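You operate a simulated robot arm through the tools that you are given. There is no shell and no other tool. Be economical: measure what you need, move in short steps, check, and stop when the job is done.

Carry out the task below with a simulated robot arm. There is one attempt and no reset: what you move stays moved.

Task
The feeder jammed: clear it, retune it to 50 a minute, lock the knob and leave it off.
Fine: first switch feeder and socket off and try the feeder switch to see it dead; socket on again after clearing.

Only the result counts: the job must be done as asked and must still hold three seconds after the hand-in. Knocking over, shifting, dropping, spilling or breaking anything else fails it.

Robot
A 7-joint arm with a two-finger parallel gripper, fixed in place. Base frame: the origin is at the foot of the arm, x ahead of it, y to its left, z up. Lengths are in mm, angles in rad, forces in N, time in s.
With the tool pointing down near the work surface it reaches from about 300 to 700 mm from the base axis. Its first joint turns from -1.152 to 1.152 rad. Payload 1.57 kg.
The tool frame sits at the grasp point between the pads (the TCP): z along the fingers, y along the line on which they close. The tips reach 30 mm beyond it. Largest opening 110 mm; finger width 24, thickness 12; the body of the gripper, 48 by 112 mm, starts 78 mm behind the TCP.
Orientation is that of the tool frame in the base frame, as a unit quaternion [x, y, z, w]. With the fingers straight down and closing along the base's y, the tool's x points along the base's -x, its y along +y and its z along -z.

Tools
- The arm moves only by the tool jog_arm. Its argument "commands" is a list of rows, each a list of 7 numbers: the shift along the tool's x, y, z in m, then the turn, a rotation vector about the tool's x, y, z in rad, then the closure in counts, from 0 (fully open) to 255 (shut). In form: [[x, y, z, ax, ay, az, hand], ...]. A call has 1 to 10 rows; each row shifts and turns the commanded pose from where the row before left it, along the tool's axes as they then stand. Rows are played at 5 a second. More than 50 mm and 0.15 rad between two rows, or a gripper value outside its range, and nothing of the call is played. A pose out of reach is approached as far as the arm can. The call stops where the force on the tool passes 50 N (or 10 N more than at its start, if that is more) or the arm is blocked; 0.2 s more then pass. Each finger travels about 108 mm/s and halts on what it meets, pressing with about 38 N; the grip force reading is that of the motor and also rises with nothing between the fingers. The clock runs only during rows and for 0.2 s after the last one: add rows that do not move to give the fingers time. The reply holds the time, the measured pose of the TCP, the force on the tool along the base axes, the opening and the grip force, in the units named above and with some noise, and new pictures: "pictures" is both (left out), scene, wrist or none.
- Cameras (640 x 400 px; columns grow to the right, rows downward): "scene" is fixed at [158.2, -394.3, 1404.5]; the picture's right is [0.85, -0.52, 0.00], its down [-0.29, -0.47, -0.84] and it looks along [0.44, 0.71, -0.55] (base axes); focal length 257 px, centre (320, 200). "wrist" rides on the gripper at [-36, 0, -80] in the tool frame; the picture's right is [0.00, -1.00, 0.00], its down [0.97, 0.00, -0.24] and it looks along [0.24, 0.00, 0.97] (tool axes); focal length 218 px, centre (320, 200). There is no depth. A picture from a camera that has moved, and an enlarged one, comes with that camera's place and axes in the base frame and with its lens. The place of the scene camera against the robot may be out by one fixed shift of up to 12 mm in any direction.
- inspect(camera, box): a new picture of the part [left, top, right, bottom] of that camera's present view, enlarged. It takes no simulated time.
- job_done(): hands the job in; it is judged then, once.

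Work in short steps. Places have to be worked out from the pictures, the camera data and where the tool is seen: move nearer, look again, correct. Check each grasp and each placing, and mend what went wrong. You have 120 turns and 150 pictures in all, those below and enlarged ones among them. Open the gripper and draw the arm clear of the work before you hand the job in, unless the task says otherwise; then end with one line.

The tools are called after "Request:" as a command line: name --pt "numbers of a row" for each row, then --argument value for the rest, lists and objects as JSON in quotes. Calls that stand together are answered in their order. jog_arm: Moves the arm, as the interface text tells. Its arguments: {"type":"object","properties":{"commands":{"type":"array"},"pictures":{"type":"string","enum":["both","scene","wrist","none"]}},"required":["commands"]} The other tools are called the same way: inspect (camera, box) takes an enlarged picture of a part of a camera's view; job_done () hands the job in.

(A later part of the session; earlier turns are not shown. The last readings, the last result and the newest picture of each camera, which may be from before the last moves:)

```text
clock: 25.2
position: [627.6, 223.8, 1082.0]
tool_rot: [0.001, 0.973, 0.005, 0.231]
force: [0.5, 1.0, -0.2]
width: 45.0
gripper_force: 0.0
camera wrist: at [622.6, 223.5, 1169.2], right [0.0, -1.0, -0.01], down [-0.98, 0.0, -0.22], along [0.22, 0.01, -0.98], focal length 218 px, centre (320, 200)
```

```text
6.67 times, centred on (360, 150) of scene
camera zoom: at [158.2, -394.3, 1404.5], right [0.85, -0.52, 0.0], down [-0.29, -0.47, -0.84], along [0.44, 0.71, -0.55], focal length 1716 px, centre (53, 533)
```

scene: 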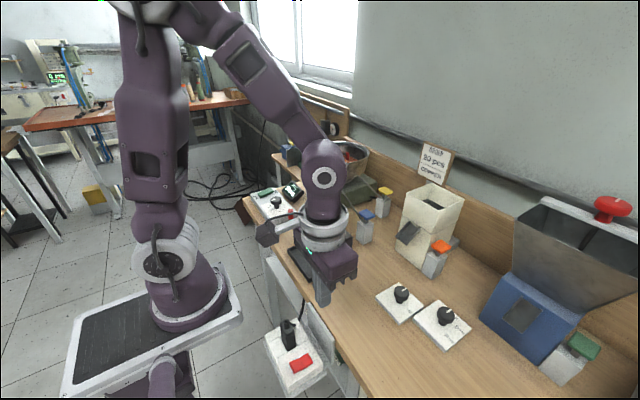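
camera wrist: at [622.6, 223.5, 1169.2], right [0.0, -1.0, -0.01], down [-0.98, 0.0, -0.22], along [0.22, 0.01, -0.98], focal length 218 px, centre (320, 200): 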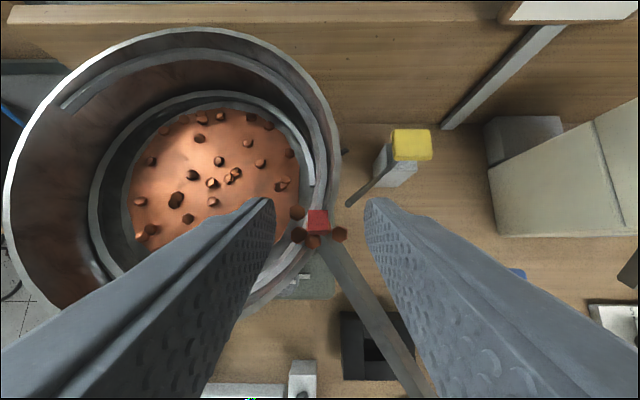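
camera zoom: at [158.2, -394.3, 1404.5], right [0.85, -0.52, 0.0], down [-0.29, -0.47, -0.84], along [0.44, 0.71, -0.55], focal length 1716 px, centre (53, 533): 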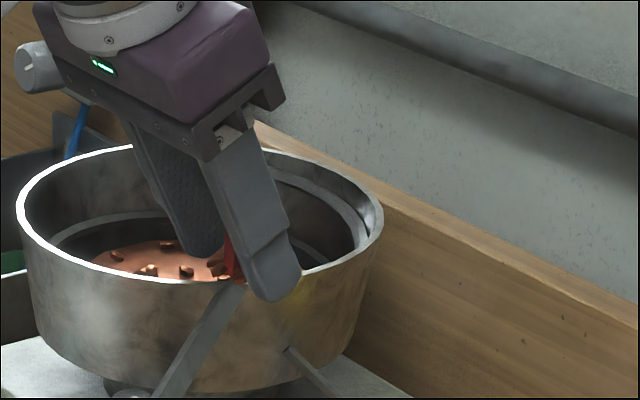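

Stick sits between the pads. Close.

Request:
jog_arm --pt "0 0.001 0 0 0 0 200" --pt "0 0 0 0 0 0 255" --pt "0 0 0 0 0 0 255" --pt "0 0 0 0 0 0 255" --pictures "wrist"

```text
clock: 26.2
position: [627.6, 223.8, 1080.9]
tool_rot: [0.0, 0.973, 0.005, 0.231]
force: [1.2, -6.3, 3.3]
width: 17.5
gripper_force: 32.6
camera wrist: at [622.1, 223.9, 1168.7], right [0.0, -1.0, -0.01], down [-0.98, 0.0, -0.22], along [0.22, 0.01, -0.98], focal length 218 px, centre (320, 200)
```

wrist: 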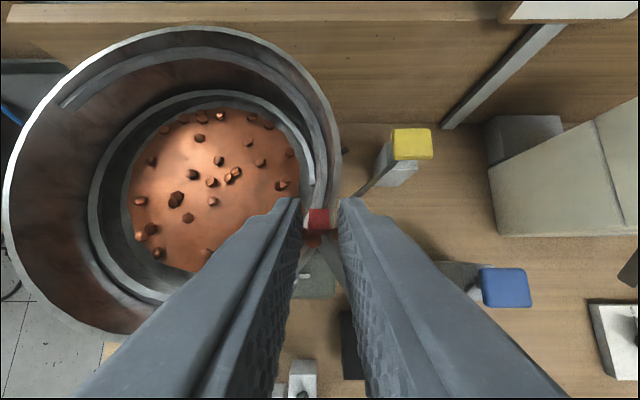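

Opening stopped at 17.5 mm, larger than expected; look closely.

Request:
inspect --camera "wrist" --box '[280, 180, 360, 280]'

Request:
inspect --camera "scene" --box '[330, 130, 380, 170]'

```text
4.00 times, centred on (320, 230) of wrist
camera zoom: at [622.1, 223.9, 1168.7], right [0.0, -1.0, -0.01], down [-0.98, 0.0, -0.22], along [0.22, 0.01, -0.98], focal length 873 px, centre (320, 80)
```

zoom: 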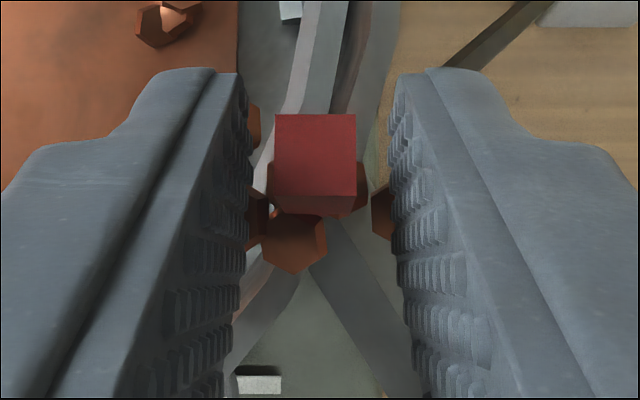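

```text
10.00 times, centred on (355, 150) of scene
camera zoom: at [158.2, -394.5, 1404.4], right [0.85, -0.52, 0.0], down [-0.29, -0.47, -0.84], along [0.44, 0.71, -0.55], focal length 2574 px, centre (-30, 700)
```

zoom: 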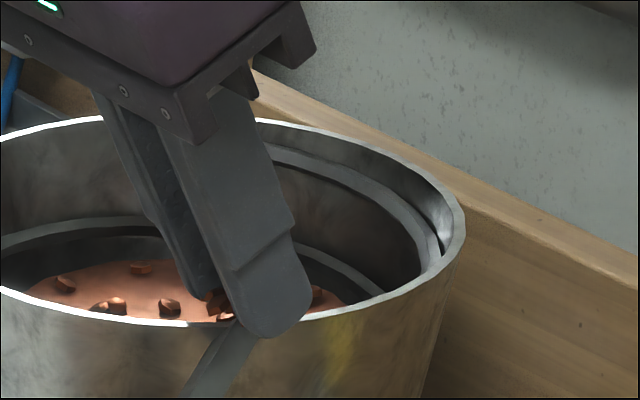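

The tips caught copper pieces beside the stick. I open, raise 9 mm, and grip only the stick's top.

Request:
jog_arm --pt "0 0 0 0 0 0 180" --pt "0 0 0 0 0 0 180" --pt "-0.004 0 -0.009 0 0 0 180" --pt "0 0 0 0 0 0 180" --pt "0 0 0 0 0 0 255" --pt "0 0 0 0 0 0 255" --pt "0 0 0 0 0 0 255" --pictures "none"

Request:
inspect --camera "wrist" --box '[280, 180, 360, 280]'

```text
clock: 27.8
position: [625.4, 224.8, 1090.1]
tool_rot: [0.0, 0.973, 0.005, 0.23]
force: [0.1, 0.2, 0.5]
width: 0.0
gripper_force: 21.9
```

```text
4.00 times, centred on (320, 230) of wrist
camera zoom: at [620.7, 224.3, 1178.6], right [0.0, -1.0, -0.01], down [-0.98, 0.0, -0.22], along [0.22, 0.01, -0.98], focal length 873 px, centre (320, 80)
```

zoom: 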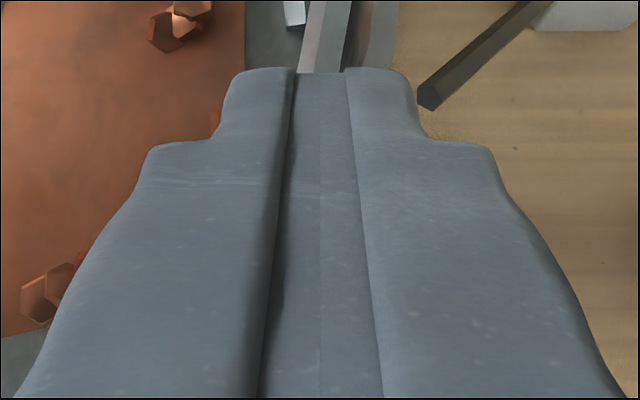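

Closed on nothing, so the stick's top is lower than thought. I open and look.

Request:
jog_arm --pt "0 0 -0.02 0 0 0 150" --pt "0 0 0 0 0 0 150" --pt "0 0 0 0 0 0 150" --pictures "none"

Request:
inspect --camera "wrist" --box '[270, 150, 370, 250]'

Request:
inspect --camera "scene" --box '[330, 130, 380, 170]'

```text
clock: 28.6
position: [617.6, 225.0, 1109.8]
tool_rot: [0.001, 0.973, 0.005, 0.23]
force: [0.3, 0.2, 0.7]
width: 45.4
gripper_force: 0.1
```

```text
4.00 times, centred on (320, 200) of wrist
camera zoom: at [611.8, 224.4, 1197.1], right [0.0, -1.0, -0.01], down [-0.98, 0.0, -0.22], along [0.22, 0.01, -0.98], focal length 873 px, centre (320, 200)
```

zoom: 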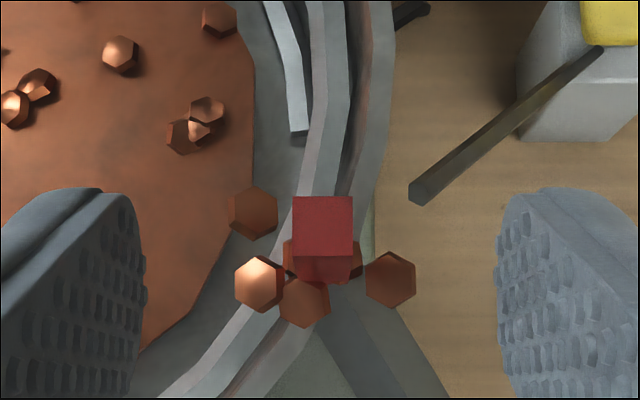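

```text
10.00 times, centred on (355, 150) of scene
camera zoom: at [158.2, -394.3, 1404.5], right [0.85, -0.52, 0.0], down [-0.29, -0.47, -0.84], along [0.44, 0.71, -0.55], focal length 2574 px, centre (-30, 700)
```

zoom: 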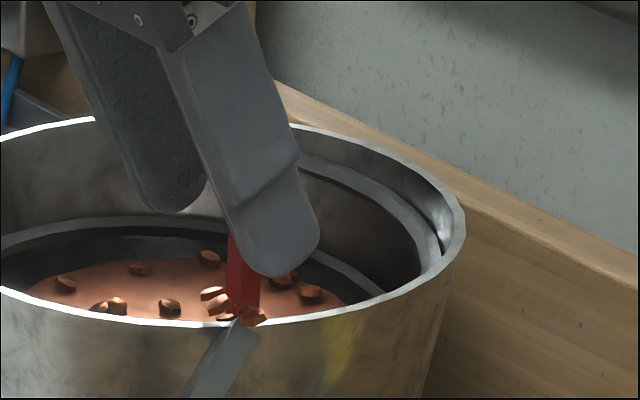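

The pieces look unchanged: probably the clump with the red stick is one jam body, and only its lower part has hold. I go back slightly deeper than the first close, grip the clump and test a gentle lift.

Request:
jog_arm --pt "0.002 0 0.018 0 0 0 150" --pt "0.002 0 0.018 0 0 0 150" --pt "0 0 0 0 0 0 150" --pt "0 0 0 0 0 0 255" --pt "0 0 0 0 0 0 255" --pt "0 0 0 0 0 0 255" --pictures "none"

Request:
inspect --camera "wrist" --box '[270, 170, 370, 270]'

Request:
inspect --camera "scene" --box '[330, 130, 380, 170]'

```text
clock: 30.0
position: [630.0, 223.9, 1075.1]
tool_rot: [0.002, 0.973, 0.003, 0.229]
force: [1.3, -12.8, -1.1]
width: 19.1
gripper_force: 33.2
```

```text
4.00 times, centred on (320, 220) of wrist
camera zoom: at [624.8, 223.5, 1162.8], right [0.0, -1.0, -0.01], down [-0.98, 0.0, -0.22], along [0.22, 0.01, -0.98], focal length 873 px, centre (320, 120)
```

zoom: 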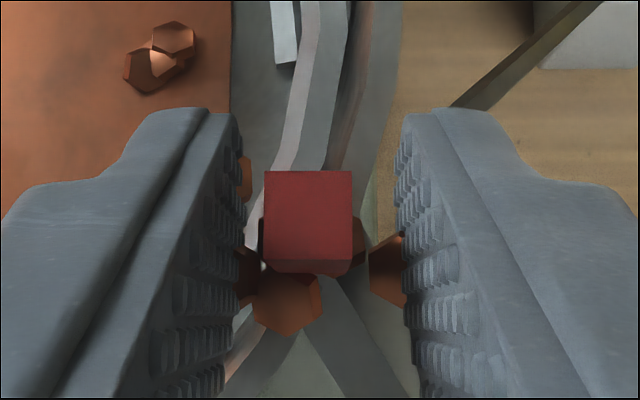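

```text
10.00 times, centred on (355, 150) of scene
camera zoom: at [158.3, -394.7, 1404.4], right [0.85, -0.52, 0.0], down [-0.29, -0.47, -0.84], along [0.44, 0.71, -0.55], focal length 2574 px, centre (-30, 700)
```

zoom: 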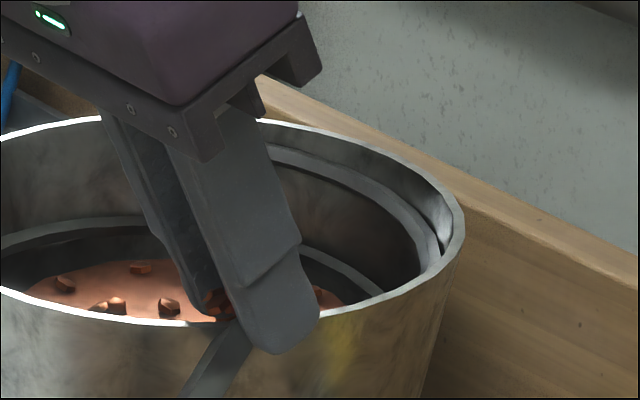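

The pads may be straddling the bowl's wall rather than the jam, and the closed fingers passed through the stick earlier, so I won't pull. I release, retreat and inspect the yellow device, whose rod points at the jam.

Request:
jog_arm --pt "0 0 0 0 0 0 150" --pt "0 0 0 0 0 0 150" --pt "0 0 -0.04 0 0 0 150" --pt "0 -0.02 -0.04 0 0 0 150" --pt "0 -0.04 0 0 0 0 150" --pt "0 -0.03 0 0 0 0 150" --pt "0 0 0 0 0 0 150" --pictures "wrist"

Request:
inspect --camera "wrist" --box '[200, 60, 400, 260]'

Request:
inspect --camera "scene" --box '[340, 140, 400, 250]'

Request:
inspect --camera "scene" --box '[380, 180, 480, 290]'

```text
clock: 31.6
position: [592.1, 136.3, 1146.6]
tool_rot: [0.0, 0.973, 0.004, 0.23]
force: [-0.7, -0.4, -1.4]
width: 45.3
gripper_force: 0.0
camera wrist: at [587.7, 134.5, 1235.1], right [0.0, -1.0, -0.01], down [-0.98, 0.0, -0.22], along [0.22, 0.01, -0.98], focal length 218 px, centre (320, 200)
```

wrist: 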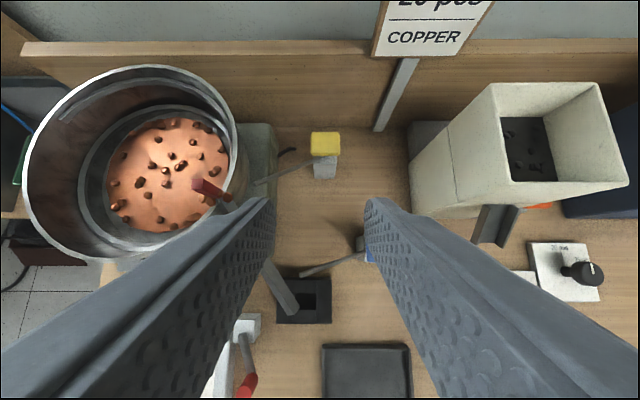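

```text
2.00 times, centred on (300, 160) of wrist
camera zoom: at [587.7, 134.5, 1235.1], right [0.0, -1.0, -0.01], down [-0.98, 0.0, -0.22], along [0.22, 0.01, -0.98], focal length 436 px, centre (360, 280)
```

zoom: 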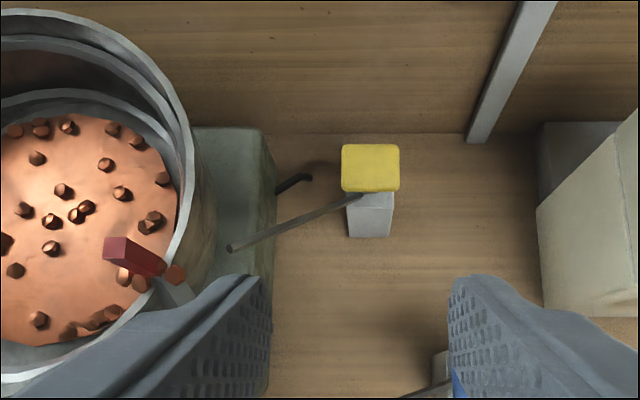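

```text
3.64 times, centred on (370, 195) of scene
camera zoom: at [158.2, -394.3, 1404.5], right [0.85, -0.52, 0.0], down [-0.29, -0.47, -0.84], along [0.44, 0.71, -0.55], focal length 936 px, centre (138, 218)
```

zoom: 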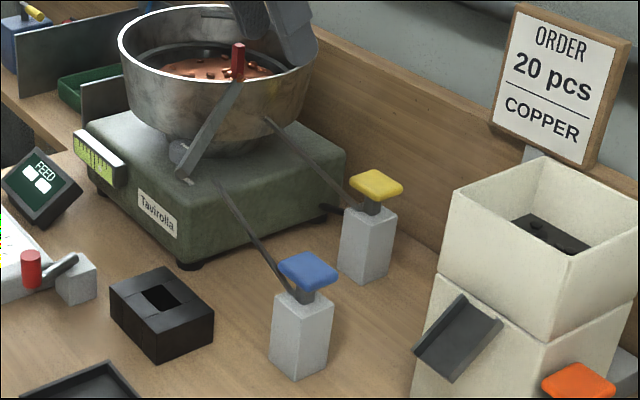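

```text
3.64 times, centred on (430, 235) of scene
camera zoom: at [158.2, -394.3, 1404.5], right [0.85, -0.52, 0.0], down [-0.29, -0.47, -0.84], along [0.44, 0.71, -0.55], focal length 936 px, centre (-80, 73)
```

zoom: 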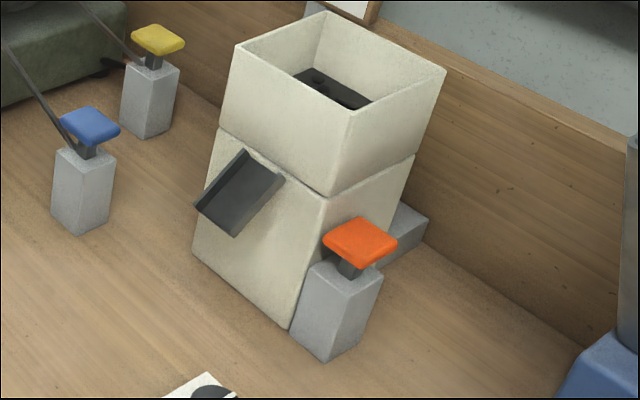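

The stick's top really is at z≈1081, yet closed fingers passed through it, so it isn't graspable there. The yellow lever's rod tip (≈654, 205, 1015) sits right at the outlet. I move nearer the yellow lever (cap ≈ (730, 125, 957)) to see how it works.

Request:
jog_arm --pt "-0.007 -0.006 0.04 0 0 0 255" --pt "-0.007 -0.006 0.04 0 0 0 255" --pt "0 0 0 0 -0.1 0 255" --pt "0 0 0 0 0 0 255" --pictures "wrist"

Request:
inspect --camera "wrist" --box '[200, 60, 400, 200]'

Request:
inspect --camera "scene" --box '[330, 130, 410, 220]'

```text
clock: 32.6
position: [641.8, 123.5, 1080.8]
tool_rot: [0.0, 0.96, 0.004, 0.279]
force: [0.1, -0.1, -0.7]
width: 0.0
gripper_force: 21.4
camera wrist: at [627.7, 123.2, 1167.4], right [0.0, -1.0, -0.01], down [-0.95, 0.0, -0.32], along [0.32, 0.01, -0.95], focal length 218 px, centre (320, 200)
```

wrist: 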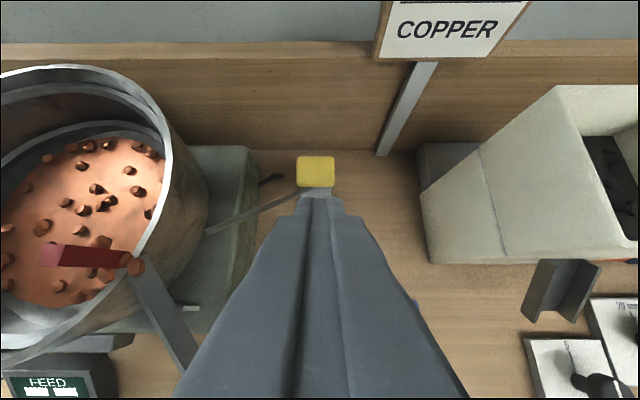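

```text
2.86 times, centred on (300, 130) of wrist
camera zoom: at [627.7, 123.2, 1167.4], right [0.0, -1.0, -0.01], down [-0.95, 0.0, -0.32], along [0.32, 0.01, -0.95], focal length 624 px, centre (377, 400)
```

zoom: 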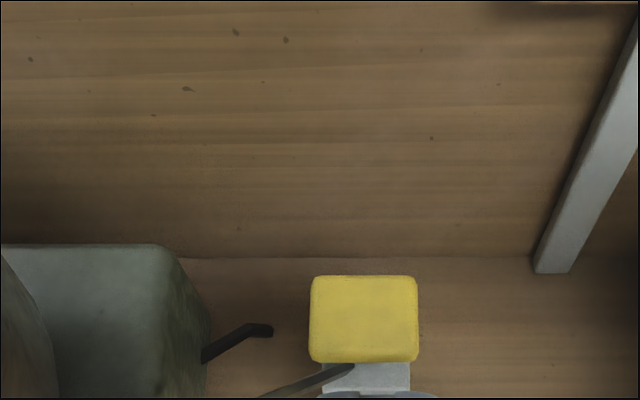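

```text
4.44 times, centred on (370, 175) of scene
camera zoom: at [158.2, -394.3, 1404.5], right [0.85, -0.52, 0.0], down [-0.29, -0.47, -0.84], along [0.44, 0.71, -0.55], focal length 1144 px, centre (98, 311)
```

zoom: 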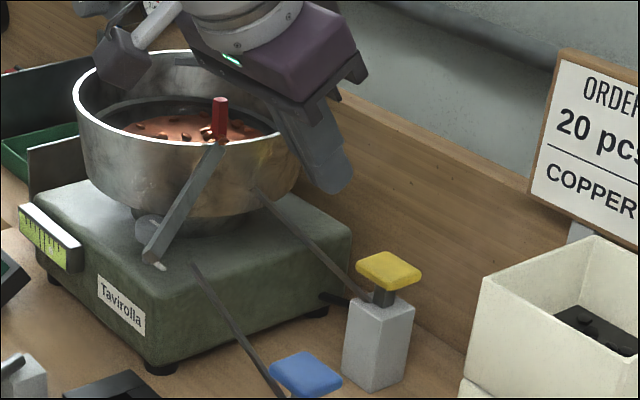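

The yellow cap is at about (731, 130, 956), looking like a push pad. I approach above it with closed fingers.

Request:
jog_arm --pt "-0.01 0.002 0.03 0 0 0 255" --pt "-0.01 0.002 0.03 0 0 0 255" --pt "-0.01 0.002 0.029 0 0 0 255" --pt "0 0 0 0 0 0 255" --pictures "both"

```text
clock: 33.6
position: [713.8, 132.5, 1020.7]
tool_rot: [0.0, 0.961, 0.005, 0.277]
force: [0.4, 0.6, 0.2]
width: 0.0
gripper_force: 20.8
camera wrist: at [700.6, 132.0, 1107.6], right [0.0, -1.0, -0.01], down [-0.95, 0.0, -0.32], along [0.32, 0.01, -0.95], focal length 218 px, centre (320, 200)
```

scene: 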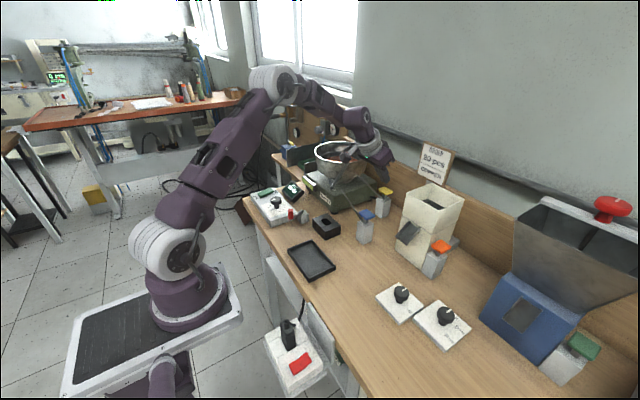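
wrist: 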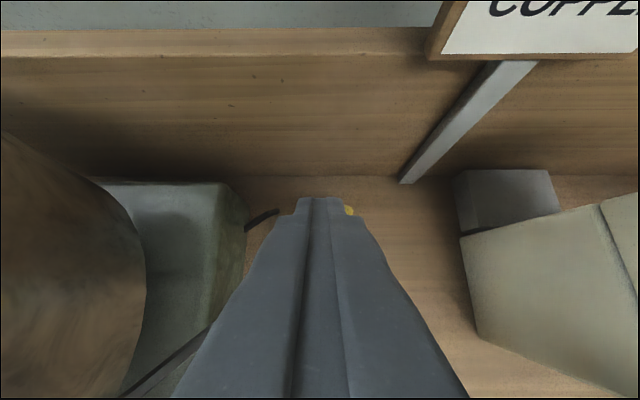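

Request:
jog_arm --pt "0.012 -0.002 0.0225 0 0 0 255" --pt "0.0027 -0.002 0.0042 0 0 0 255" --pt "0.0027 0 0.0042 0 0 0 255" --pt "0.0027 0 0.0042 0 0 0 255" --pt "0.0027 0 0.0042 0 0 0 255" --pictures "wrist"

Request:
inspect --camera "scene" --box '[330, 130, 410, 220]'

```text
clock: 34.8
position: [718.9, 127.7, 977.6]
tool_rot: [0.0, 0.96, 0.005, 0.28]
force: [-5.1, 3.5, 15.8]
width: 0.2
gripper_force: 21.7
camera wrist: at [703.2, 126.7, 1063.5], right [0.0, -1.0, -0.01], down [-0.95, 0.0, -0.32], along [0.32, 0.01, -0.95], focal length 218 px, centre (320, 200)
```

wrist: 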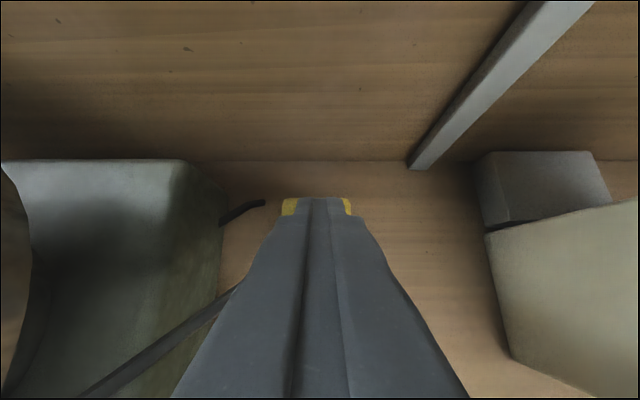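

```text
4.44 times, centred on (370, 175) of scene
camera zoom: at [157.7, -394.3, 1404.6], right [0.85, -0.52, 0.0], down [-0.29, -0.47, -0.84], along [0.44, 0.71, -0.55], focal length 1144 px, centre (98, 311)
```

zoom: 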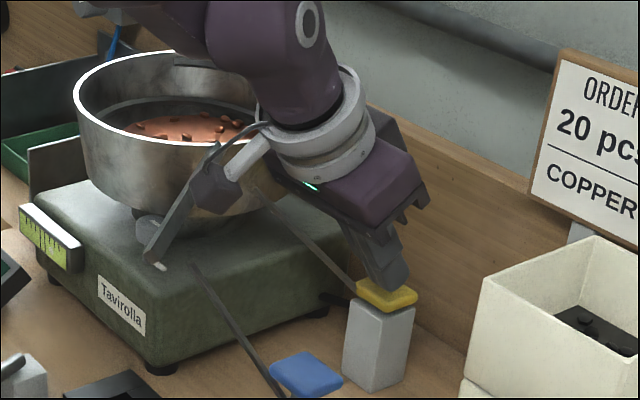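

The pad went down and the red stick seems gone. I lift away and check the outlet.

Request:
jog_arm --pt "0 0 0 0 0 0 255" --pt "-0.02 0 -0.034 0 0 0 255" --pt "-0.02 0 -0.034 0 0 0 255" --pt "0.03 0 -0.035 0 0 0 255" --pt "0.03 0 -0.035 0 0 0 255" --pt "0 0 0 0 0 0 255" --pictures "wrist"

Request:
inspect --camera "scene" --box '[310, 130, 410, 230]'

```text
clock: 36.2
position: [624.0, 124.7, 1081.5]
tool_rot: [0.0, 0.961, 0.004, 0.278]
force: [-0.2, 0.6, -0.3]
width: 0.0
gripper_force: 21.3
camera wrist: at [610.6, 124.8, 1168.1], right [0.0, -1.0, -0.01], down [-0.95, 0.0, -0.32], along [0.32, 0.01, -0.95], focal length 218 px, centre (320, 200)
```

wrist: 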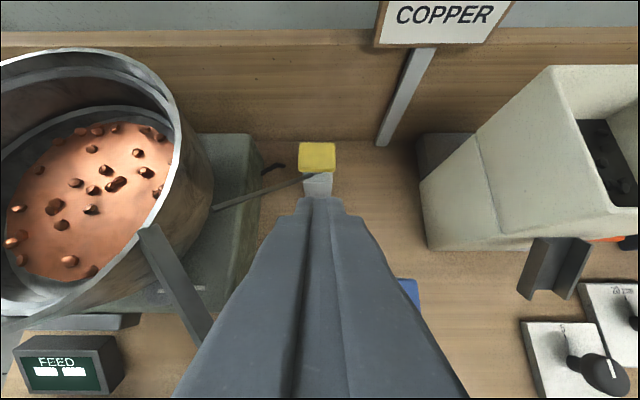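

```text
4.00 times, centred on (360, 180) of scene
camera zoom: at [158.2, -394.3, 1404.5], right [0.85, -0.52, 0.0], down [-0.29, -0.47, -0.84], along [0.44, 0.71, -0.55], focal length 1030 px, centre (160, 280)
```

zoom: 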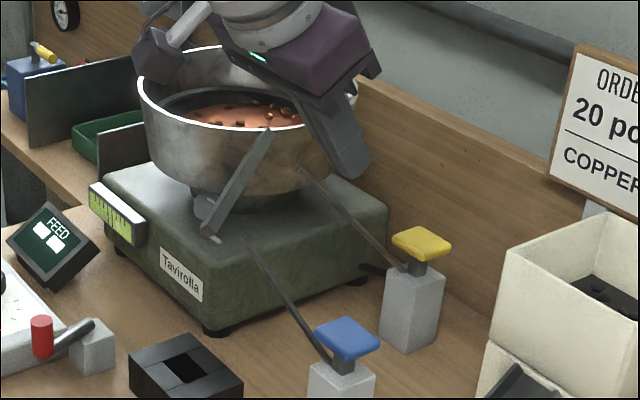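

Jam cleared: stick and pieces are gone. Now back to the socket to switch it on.

Request:
jog_arm --pt "0.03 0 -0.02 0 0.141 0 255" --pt "0.04 0 -0.01 0 0.141 0 255" --pt "0.04 -0.02 0 0 0.141 0 255" --pt "0.04 -0.029 0 0 0.141 0 255" --pt "0.035 -0.035 0 0 0 0 255" --pt "0.035 -0.035 0 0 0 0 255" --pt "0.035 -0.035 0 0 0 0 255" --pt "0.035 -0.035 0 0 0 0 255" --pt "0.02 -0.035 0 0 0 0 255" --pt "0.01 -0.035 0 0 0 0 255" --pictures "none"

```text
clock: 38.4
position: [299.9, -132.8, 1055.3]
tool_rot: [-0.001, 1.0, 0.004, 0.0]
force: [0.4, -0.2, -0.1]
width: 0.0
gripper_force: 21.6
```

Over the socket; descend to above the far (+x) end.

Request:
jog_arm --pt "0.012 -0.002 0.048 0 0 0 255" --pt "0.011 -0.001 0.048 0 0 0 255" --pt "0 0 0.048 0 0 0 255" --pt "0 0 0.04 0 0 0 255" --pt "0 0 0 0 0 0 255" --pictures "wrist"

```text
clock: 39.6
position: [277.8, -136.6, 872.2]
tool_rot: [-0.001, 1.0, 0.004, 0.0]
force: [-0.4, -0.9, -0.5]
width: 0.2
gripper_force: 21.2
camera wrist: at [312.6, -137.2, 952.0], right [0.0, -1.0, -0.01], down [-0.97, 0.0, 0.24], along [-0.24, 0.01, -0.97], focal length 218 px, centre (320, 200)
```

wrist: 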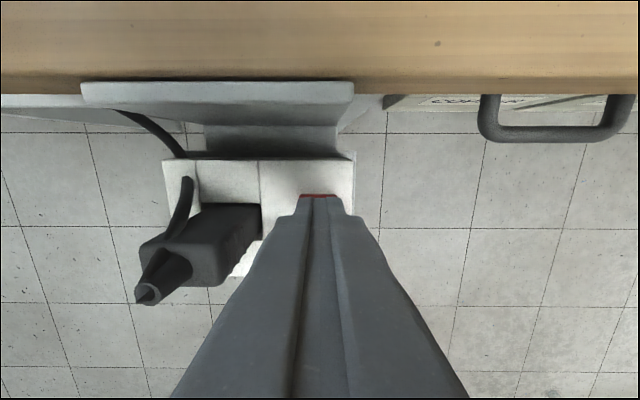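

Request:
jog_arm --pt "0.002 0 0.01 0 0 0 255" --pt "0 0 0.005 0 0 0 255" --pt "0 0 0.005 0 0 0 255" --pt "0 0 0.005 0 0 0 255" --pt "0 0 0.005 0 0 0 255" --pt "0 0 0.005 0 0 0 255" --pictures "none"

Request:
inspect --camera "scene" --box '[240, 175, 340, 390]'

```text
clock: 40.7
position: [275.5, -136.3, 846.3]
tool_rot: [0.0, 1.0, 0.003, 0.001]
force: [-0.2, 2.4, 16.6]
width: 0.0
gripper_force: 21.2
stopped in row 5: the force on the tool passed its limit (the readings are from after the stop); the commanded pose is now the measured one
```

```text
1.86 times, centred on (290, 282) of scene
camera zoom: at [158.1, -394.2, 1404.5], right [0.85, -0.52, 0.0], down [-0.29, -0.47, -0.84], along [0.44, 0.71, -0.55], focal length 479 px, centre (376, 46)
```

zoom: 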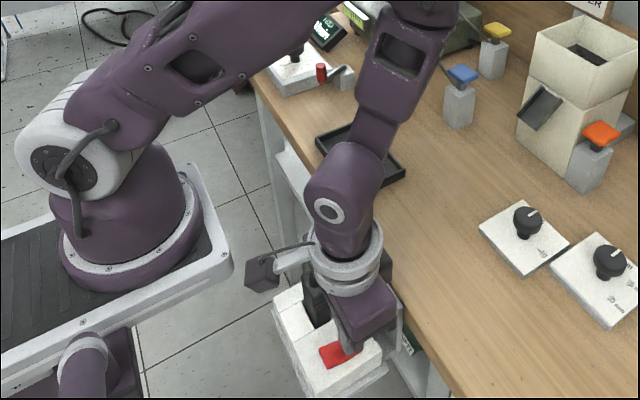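

Lift clear and verify the socket and display.

Request:
jog_arm --pt "0 0 -0.05 0 0 0 255" --pt "-0.02 0.01 -0.045 0 0 0 255" --pt "-0.02 0.03 -0.03 0 0 0 255" --pt "-0.02 0.04 -0.02 0 0 0 255" --pt "-0.02 0.04 -0.02 0 0 0 255" --pt "-0.02 0.045 0 0 0 0 255" --pt "-0.02 0.045 0 0 0 0 255" --pt "-0.02 0.045 0 0 0 0 255" --pt "-0.015 0.045 0 0 0 0 255" --pt "0 0.049 0 0 0 0 255" --pictures "none"

Request:
inspect --camera "scene" --box '[240, 175, 340, 390]'

```text
refused: row 2 steps farther than a row can; nothing moved
```

```text
1.86 times, centred on (290, 282) of scene
camera zoom: at [158.1, -394.2, 1404.5], right [0.85, -0.52, 0.0], down [-0.29, -0.47, -0.84], along [0.44, 0.71, -0.55], focal length 479 px, centre (376, 46)
```

zoom: 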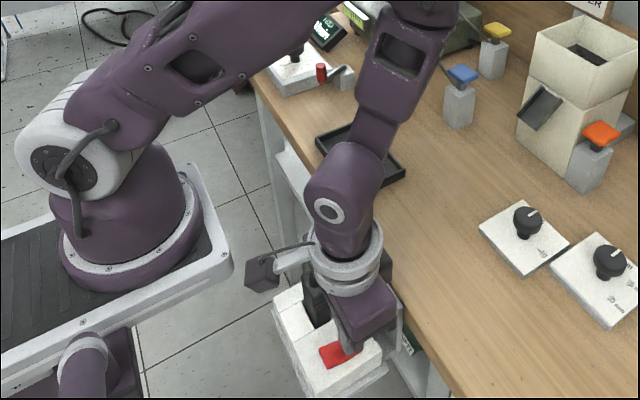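

Row 2 was slightly too long; resend with smaller steps.

Request:
jog_arm --pt "0 0 -0.049 0 0 0 255" --pt "-0.01 0.005 -0.045 0 0 0 255" --pt "-0.02 0.03 -0.03 0 0 0 255" --pt "-0.02 0.04 -0.02 0 0 0 255" --pt "-0.02 0.04 -0.02 0 0 0 255" --pt "-0.02 0.045 0 0 0 0 255" --pt "-0.02 0.045 0 0 0 0 255" --pt "-0.02 0.045 0 0 0 0 255" --pt "-0.02 0.045 0 0 0 0 255" --pt "0 0.049 0 0 0 0 255" --pictures "none"

Request:
inspect --camera "scene" --box '[240, 300, 340, 390]'

```text
clock: 42.9
position: [425.3, 210.2, 1013.9]
tool_rot: [0.0, 1.0, 0.003, 0.001]
force: [-0.2, 0.1, 0.6]
width: 0.1
gripper_force: 21.7
```

```text
4.44 times, centred on (290, 345) of scene
camera zoom: at [158.2, -394.3, 1404.5], right [0.85, -0.52, 0.0], down [-0.29, -0.47, -0.84], along [0.44, 0.71, -0.55], focal length 1144 px, centre (453, -444)
```

zoom: 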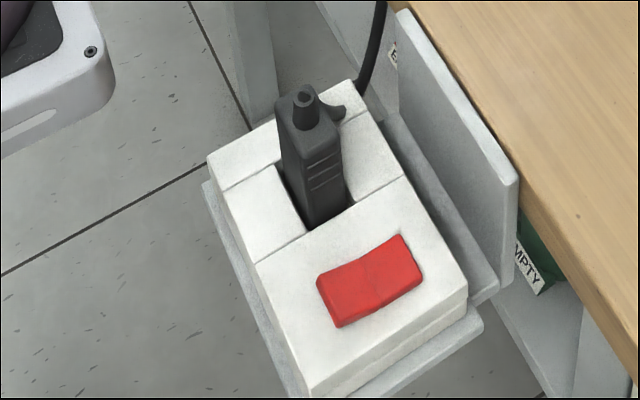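

Socket is on. Next I switch the feeder on so its rate shows.

Request:
jog_arm --pt "-0.007 0.045 0 0 0 0 255" --pt "0 0.045 0 0 0 0 255" --pt "0 0.045 0 0 0 0 255" --pt "0 0.045 0 0 0 0 255" --pt "0 0.036 0.02 0 0 0 255" --pt "0 0 0.04 0 0 0 255" --pt "0 0 0.005 0 0 0 255" --pt "0 0 0.005 0 0 0 255" --pt "0 0 0.005 0 0 0 255" --pt "0 0 0.005 0 0 0 255" --pictures "none"

Request:
jog_arm --pt "0 0 0.004 0 0 0 255" --pt "0 0 0.004 0 0 0 255" --pt "0 0 0 0 0 0 255" --pictures "none"

Request:
inspect --camera "scene" --box '[244, 175, 324, 235]'

```text
clock: 45.1
position: [432.9, 423.3, 934.9]
tool_rot: [0.0, 1.0, 0.003, 0.001]
force: [0.1, -0.9, 0.0]
width: 0.0
gripper_force: 21.4
```

```text
clock: 45.7
position: [434.5, 426.0, 932.3]
tool_rot: [-0.001, 1.0, 0.006, 0.003]
force: [-1.8, -1.9, 7.3]
width: 0.0
gripper_force: 21.5
stopped in row 3: the force on the tool passed its limit (the readings are from after the stop); the commanded pose is now the measured one
```

```text
6.67 times, centred on (284, 205) of scene
camera zoom: at [158.1, -394.4, 1404.5], right [0.85, -0.52, 0.0], down [-0.29, -0.47, -0.84], along [0.44, 0.71, -0.55], focal length 1716 px, centre (560, 167)
```

zoom: 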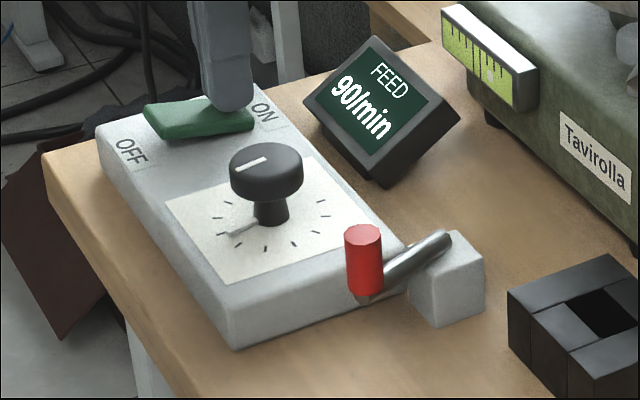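

The feeder runs at 90/min, so the jam is cleared. Now lift and view the knob and lock lever from above.

Request:
jog_arm --pt "0 0 -0.05 0 0 0 150" --pt "0 0 -0.04 0 0 0 150" --pt "0.01 -0.045 0 0 0 0 150" --pt "0.01 -0.045 0 0 0 0 150" --pt "0 -0.01 0 0 0 0 150" --pt "0 0 0 0 0 0 150" --pictures "wrist"

Request:
inspect --camera "wrist" --box '[240, 90, 440, 240]'

```text
clock: 47.1
position: [413.8, 324.7, 1020.9]
tool_rot: [0.0, 1.0, 0.005, 0.003]
force: [-0.2, -0.4, -0.6]
width: 45.4
gripper_force: 0.1
camera wrist: at [448.3, 323.5, 1101.6], right [0.0, -1.0, -0.01], down [-0.97, 0.0, 0.23], along [-0.23, 0.01, -0.97], focal length 218 px, centre (320, 200)
```

wrist: 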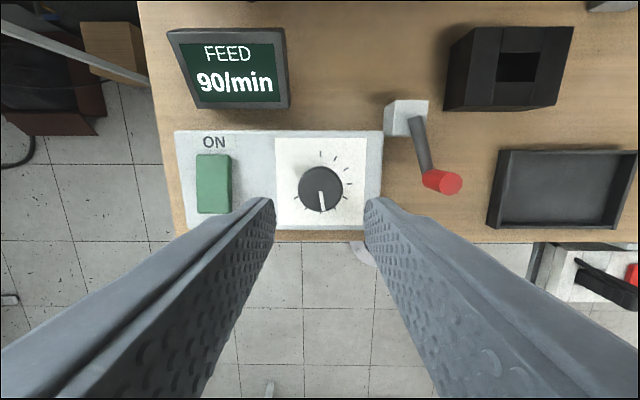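

```text
2.67 times, centred on (340, 165) of wrist
camera zoom: at [448.3, 323.5, 1101.6], right [0.0, -1.0, -0.01], down [-0.97, 0.0, 0.23], along [-0.23, 0.01, -0.97], focal length 582 px, centre (267, 293)
```

zoom: 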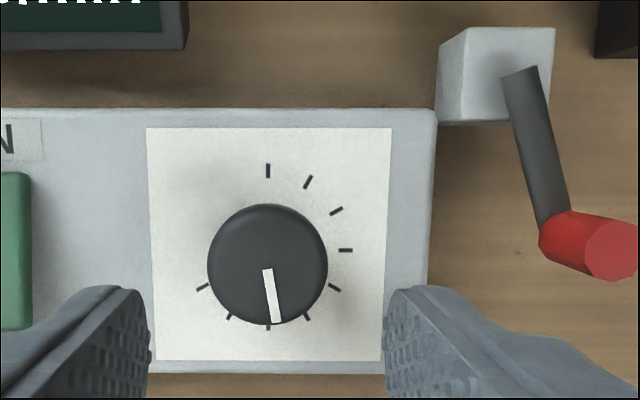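

Knob: centre ≈(416, 325), Ø36 mm, top ≈ z 925. I open to about 60 mm, come down around it.

Request:
jog_arm --pt "-0.002 0 0.03 0 0 0 115" --pt "0 0 0.03 0 0 0 115" --pt "0 0 0.025 0 0 0 115" --pt "0 0 0 0 0 0 115" --pictures "wrist"

Request:
inspect --camera "scene" --box '[244, 175, 324, 235]'

```text
clock: 48.1
position: [416.6, 324.1, 935.9]
tool_rot: [-0.001, 1.0, 0.005, 0.003]
force: [0.7, -0.1, 1.1]
width: 60.6
gripper_force: 0.1
camera wrist: at [449.9, 323.9, 1016.3], right [0.0, -1.0, -0.01], down [-0.97, 0.0, 0.23], along [-0.23, 0.01, -0.97], focal length 218 px, centre (320, 200)
```

wrist: 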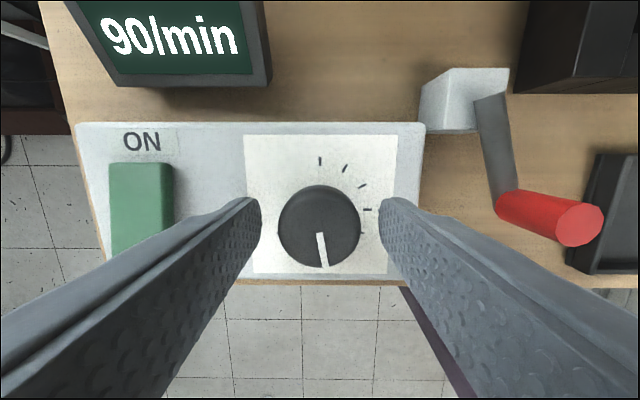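

```text
6.67 times, centred on (284, 205) of scene
camera zoom: at [158.2, -394.3, 1404.5], right [0.85, -0.52, 0.0], down [-0.29, -0.47, -0.84], along [0.44, 0.71, -0.55], focal length 1716 px, centre (560, 167)
```

zoom: 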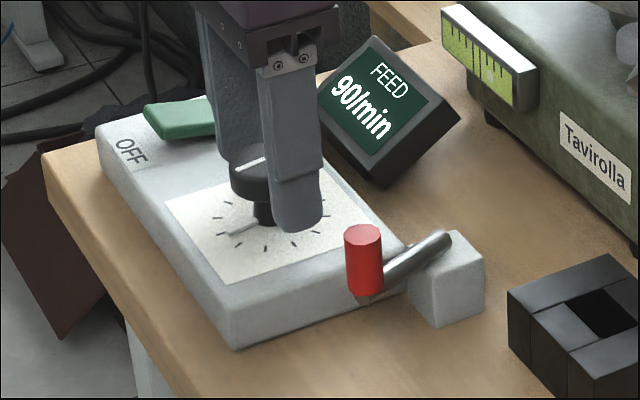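

Well centred. I grip the knob and try a small counter-clockwise turn.

Request:
jog_arm --pt "0 0 0 0 0 0 200" --pt "0 0 0 0 0 0 200" --pt "0 0 0 0 0 -0.12 200" --pt "0 0 0 0 0 -0.12 200" --pt "0 0 0 0 0 0 200" --pictures "wrist"

Request:
inspect --camera "scene" --box '[244, 175, 324, 235]'

```text
clock: 49.3
position: [415.6, 325.5, 936.5]
tool_rot: [-0.122, 0.993, 0.006, 0.004]
force: [2.0, 10.8, -0.8]
width: 37.3
gripper_force: 43.4
camera wrist: at [448.9, 332.7, 1016.7], right [0.24, -0.97, -0.01], down [-0.94, -0.24, 0.23], along [-0.23, -0.05, -0.97], focal length 218 px, centre (320, 200)
```

wrist: 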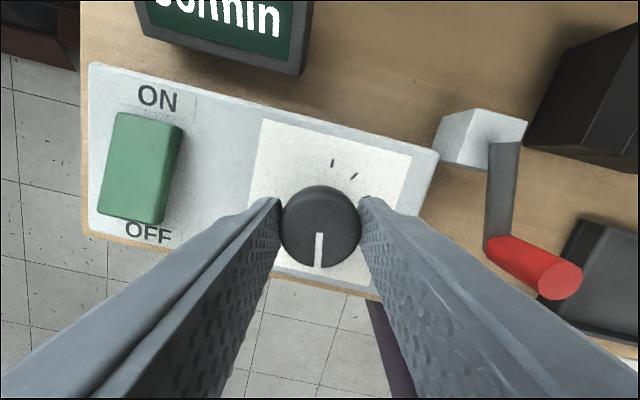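

```text
6.67 times, centred on (284, 205) of scene
camera zoom: at [158.3, -394.0, 1404.6], right [0.85, -0.52, 0.0], down [-0.29, -0.47, -0.84], along [0.44, 0.71, -0.55], focal length 1716 px, centre (560, 167)
```

zoom: 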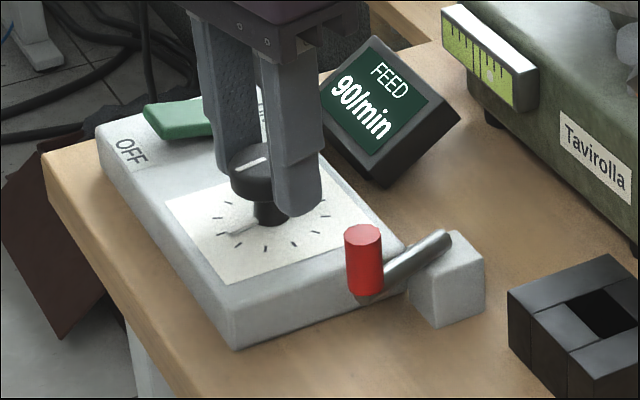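

Only slight slip, the display still says 90. I grip at full closure and turn further to see whether it follows.

Request:
jog_arm --pt "0 0 0 0 0 0 255" --pt "0 0 0 0 0 0 255" --pt "0 0 0 0 0 -0.1 255" --pt "0 0 0 0 0 -0.1 255" --pt "0 0 0 0 0 0 255" --pictures "wrist"

Request:
inspect --camera "scene" --box '[244, 175, 324, 235]'

```text
clock: 50.5
position: [415.4, 323.0, 935.7]
tool_rot: [-0.22, 0.975, 0.004, 0.004]
force: [-0.9, 18.0, -2.4]
width: 37.9
gripper_force: 44.0
camera wrist: at [446.4, 339.7, 1016.5], right [0.43, -0.9, -0.01], down [-0.88, -0.42, 0.23], along [-0.21, -0.09, -0.97], focal length 218 px, centre (320, 200)
```

wrist: 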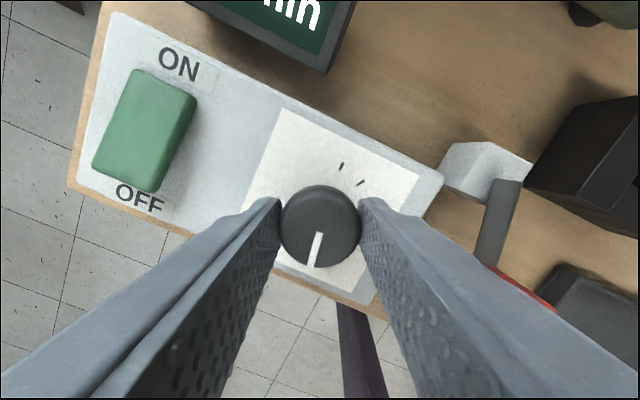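

```text
6.67 times, centred on (284, 205) of scene
camera zoom: at [158.2, -393.8, 1404.6], right [0.85, -0.52, 0.0], down [-0.29, -0.47, -0.84], along [0.44, 0.71, -0.55], focal length 1716 px, centre (560, 167)
```

zoom: 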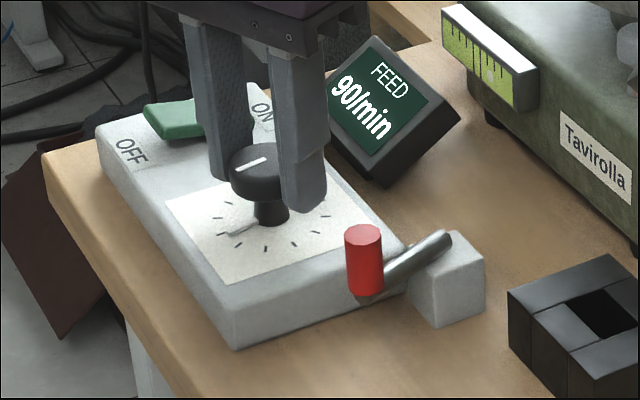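

The knob doesn't follow: it is locked, so the lever must be released first. I let go of the knob, rotate back and look at the lever.

Request:
jog_arm --pt "0 0 0 0 0 0 115" --pt "0 0 0 0 0 0 115" --pt "0 0 -0.045 0 0 0 115" --pt "0 0 -0.045 0 0 0.11 115" --pt "0 -0.04 0 0 0 0.11 115" --pt "0 -0.04 0 0 0 0.11 115" --pt "0 0 0 0 0 0.11 115" --pt "0 0 0 0 0 0 115" --pictures "wrist"

Request:
inspect --camera "wrist" --box '[240, 80, 400, 220]'

Request:
inspect --camera "scene" --box '[275, 195, 325, 235]'

```text
clock: 52.3
position: [436.0, 245.0, 1024.9]
tool_rot: [0.0, 1.0, 0.006, 0.002]
force: [0.1, 0.4, -0.3]
width: 60.3
gripper_force: 0.0
camera wrist: at [471.0, 245.2, 1104.2], right [0.0, -1.0, -0.01], down [-0.97, 0.0, 0.23], along [-0.23, 0.01, -0.97], focal length 218 px, centre (320, 200)
```

wrist: 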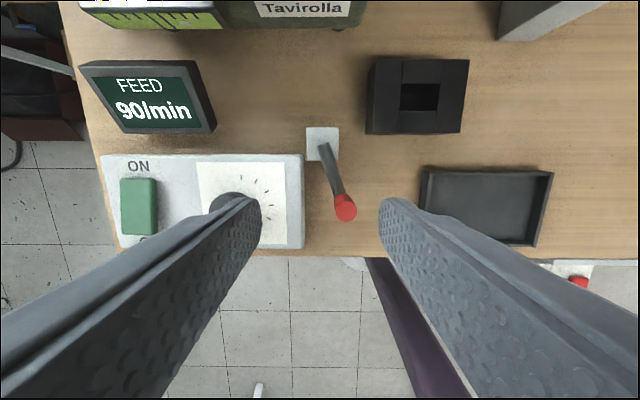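

```text
2.86 times, centred on (320, 150) of wrist
camera zoom: at [471.0, 245.2, 1104.2], right [0.0, -1.0, -0.01], down [-0.97, 0.0, 0.23], along [-0.23, 0.01, -0.97], focal length 624 px, centre (320, 343)
```

zoom: 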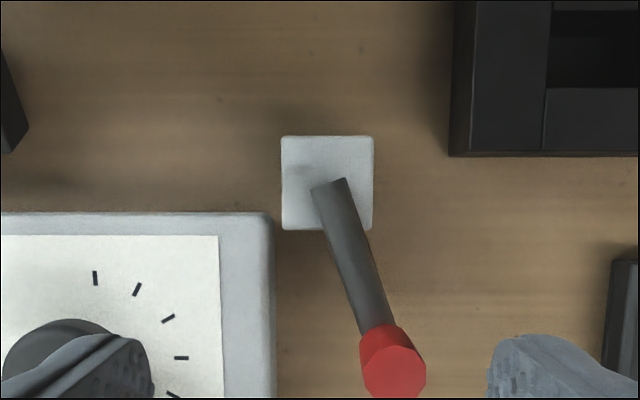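

```text
10.00 times, centred on (300, 215) of scene
camera zoom: at [158.2, -394.3, 1404.5], right [0.85, -0.52, 0.0], down [-0.29, -0.47, -0.84], along [0.44, 0.71, -0.55], focal length 2574 px, centre (520, 50)
```

zoom: 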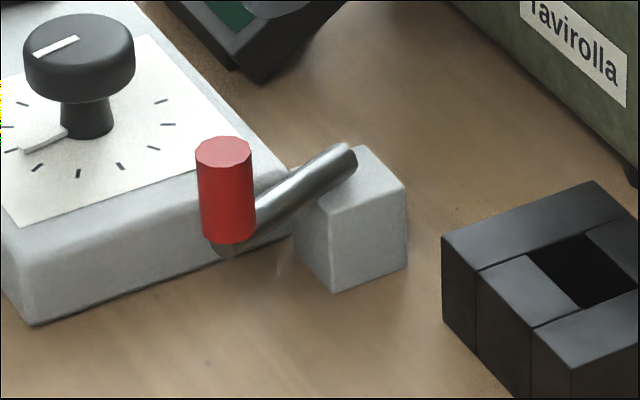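

The lever is a crank on a vertical axis (pivot ≈(474, 244)), its red handle at ≈(422, 225), z 890–924. I cage the handle loosely between the fingers.

Request:
jog_arm --pt "0.014 -0.02 0 0 0 0 170" --pt "0 0 0.04 0 0 0 170" --pt "0 0 0.03 0 0 0 170" --pt "0 0 0 0 0 0 170" --pictures "wrist"

```text
clock: 53.3
position: [424.1, 228.4, 955.7]
tool_rot: [-0.001, 1.0, 0.005, 0.003]
force: [0.5, 1.2, -0.5]
width: 36.6
gripper_force: 0.1
camera wrist: at [459.1, 228.1, 1035.2], right [0.0, -1.0, -0.01], down [-0.97, 0.0, 0.23], along [-0.23, 0.01, -0.97], focal length 218 px, centre (320, 200)
```

wrist: 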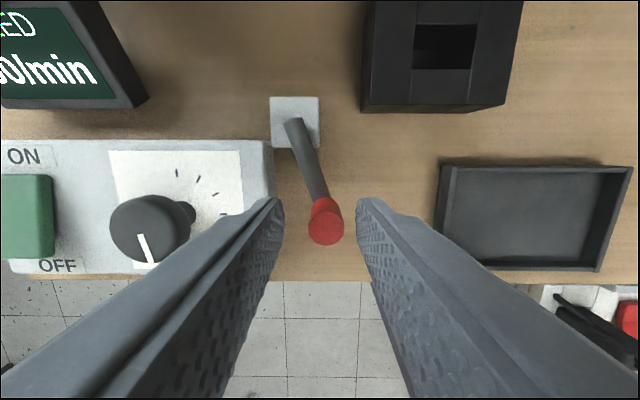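

Request:
jog_arm --pt "0.004 -0.003 0.012 0 0 0 170" --pt "0 0 0.012 0 0 0 170" --pt "0 0 0 0 0 0 195" --pt "0 0 0 0 0 0 195" --pictures "wrist"

```text
clock: 54.3
position: [420.2, 224.6, 931.9]
tool_rot: [-0.001, 1.0, 0.006, 0.003]
force: [-0.7, -0.2, 0.2]
width: 26.0
gripper_force: 0.0
camera wrist: at [454.0, 224.6, 1011.5], right [0.0, -1.0, -0.01], down [-0.97, 0.0, 0.23], along [-0.23, 0.01, -0.97], focal length 218 px, centre (320, 200)
```

wrist: 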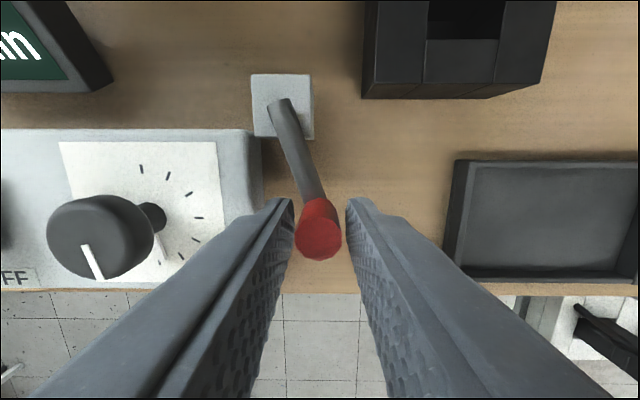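

Handle caged. I swing it away from the box, along its arc, by about 20° first.

Request:
jog_arm --pt "-0.0038 -0.008 0 0 0 0 195" --pt "-0.005 -0.0075 0 0 0 0 195" --pt "0 0 0 0 0 0 195" --pictures "wrist"

```text
clock: 55.1
position: [427.4, 210.1, 931.2]
tool_rot: [-0.001, 1.0, 0.005, 0.002]
force: [-0.9, -0.3, -0.3]
width: 26.2
gripper_force: 0.4
camera wrist: at [463.0, 208.9, 1011.6], right [0.0, -1.0, -0.01], down [-0.97, 0.0, 0.23], along [-0.23, 0.01, -0.97], focal length 218 px, centre (320, 200)
```

wrist: 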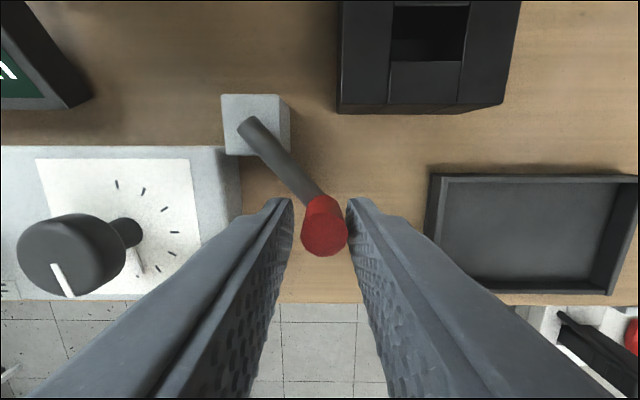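

It swings freely. Continue to about 65°, feeling for a stop.

Request:
jog_arm --pt "-0.0064 -0.0064 0 0 0 0 195" --pt "-0.0074 -0.0052 0 0 0 0 195" --pt "-0.004 -0.002 0 0 0 0 195" --pt "0 0 0 0 0 0 195" --pictures "wrist"

Request:
inspect --camera "scene" --box '[244, 175, 324, 235]'

```text
clock: 56.1
position: [446.0, 195.1, 930.8]
tool_rot: [-0.001, 1.0, 0.005, 0.003]
force: [-1.9, -0.4, -0.3]
width: 28.5
gripper_force: 1.5
camera wrist: at [481.3, 194.4, 1011.1], right [0.0, -1.0, -0.01], down [-0.97, 0.0, 0.23], along [-0.23, 0.01, -0.97], focal length 218 px, centre (320, 200)
```

wrist: 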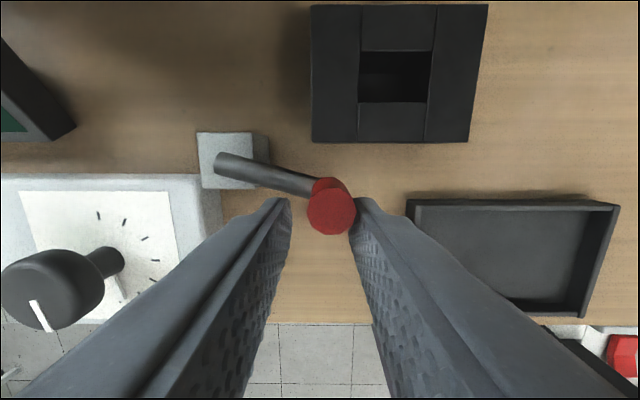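

```text
6.67 times, centred on (284, 205) of scene
camera zoom: at [158.2, -394.3, 1404.5], right [0.85, -0.52, 0.0], down [-0.29, -0.47, -0.84], along [0.44, 0.71, -0.55], focal length 1716 px, centre (560, 167)
```

zoom: 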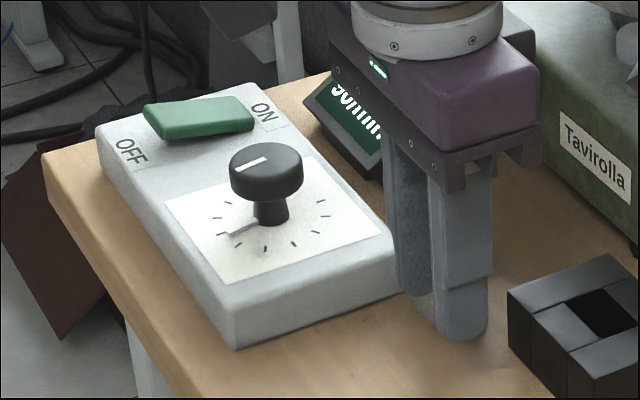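

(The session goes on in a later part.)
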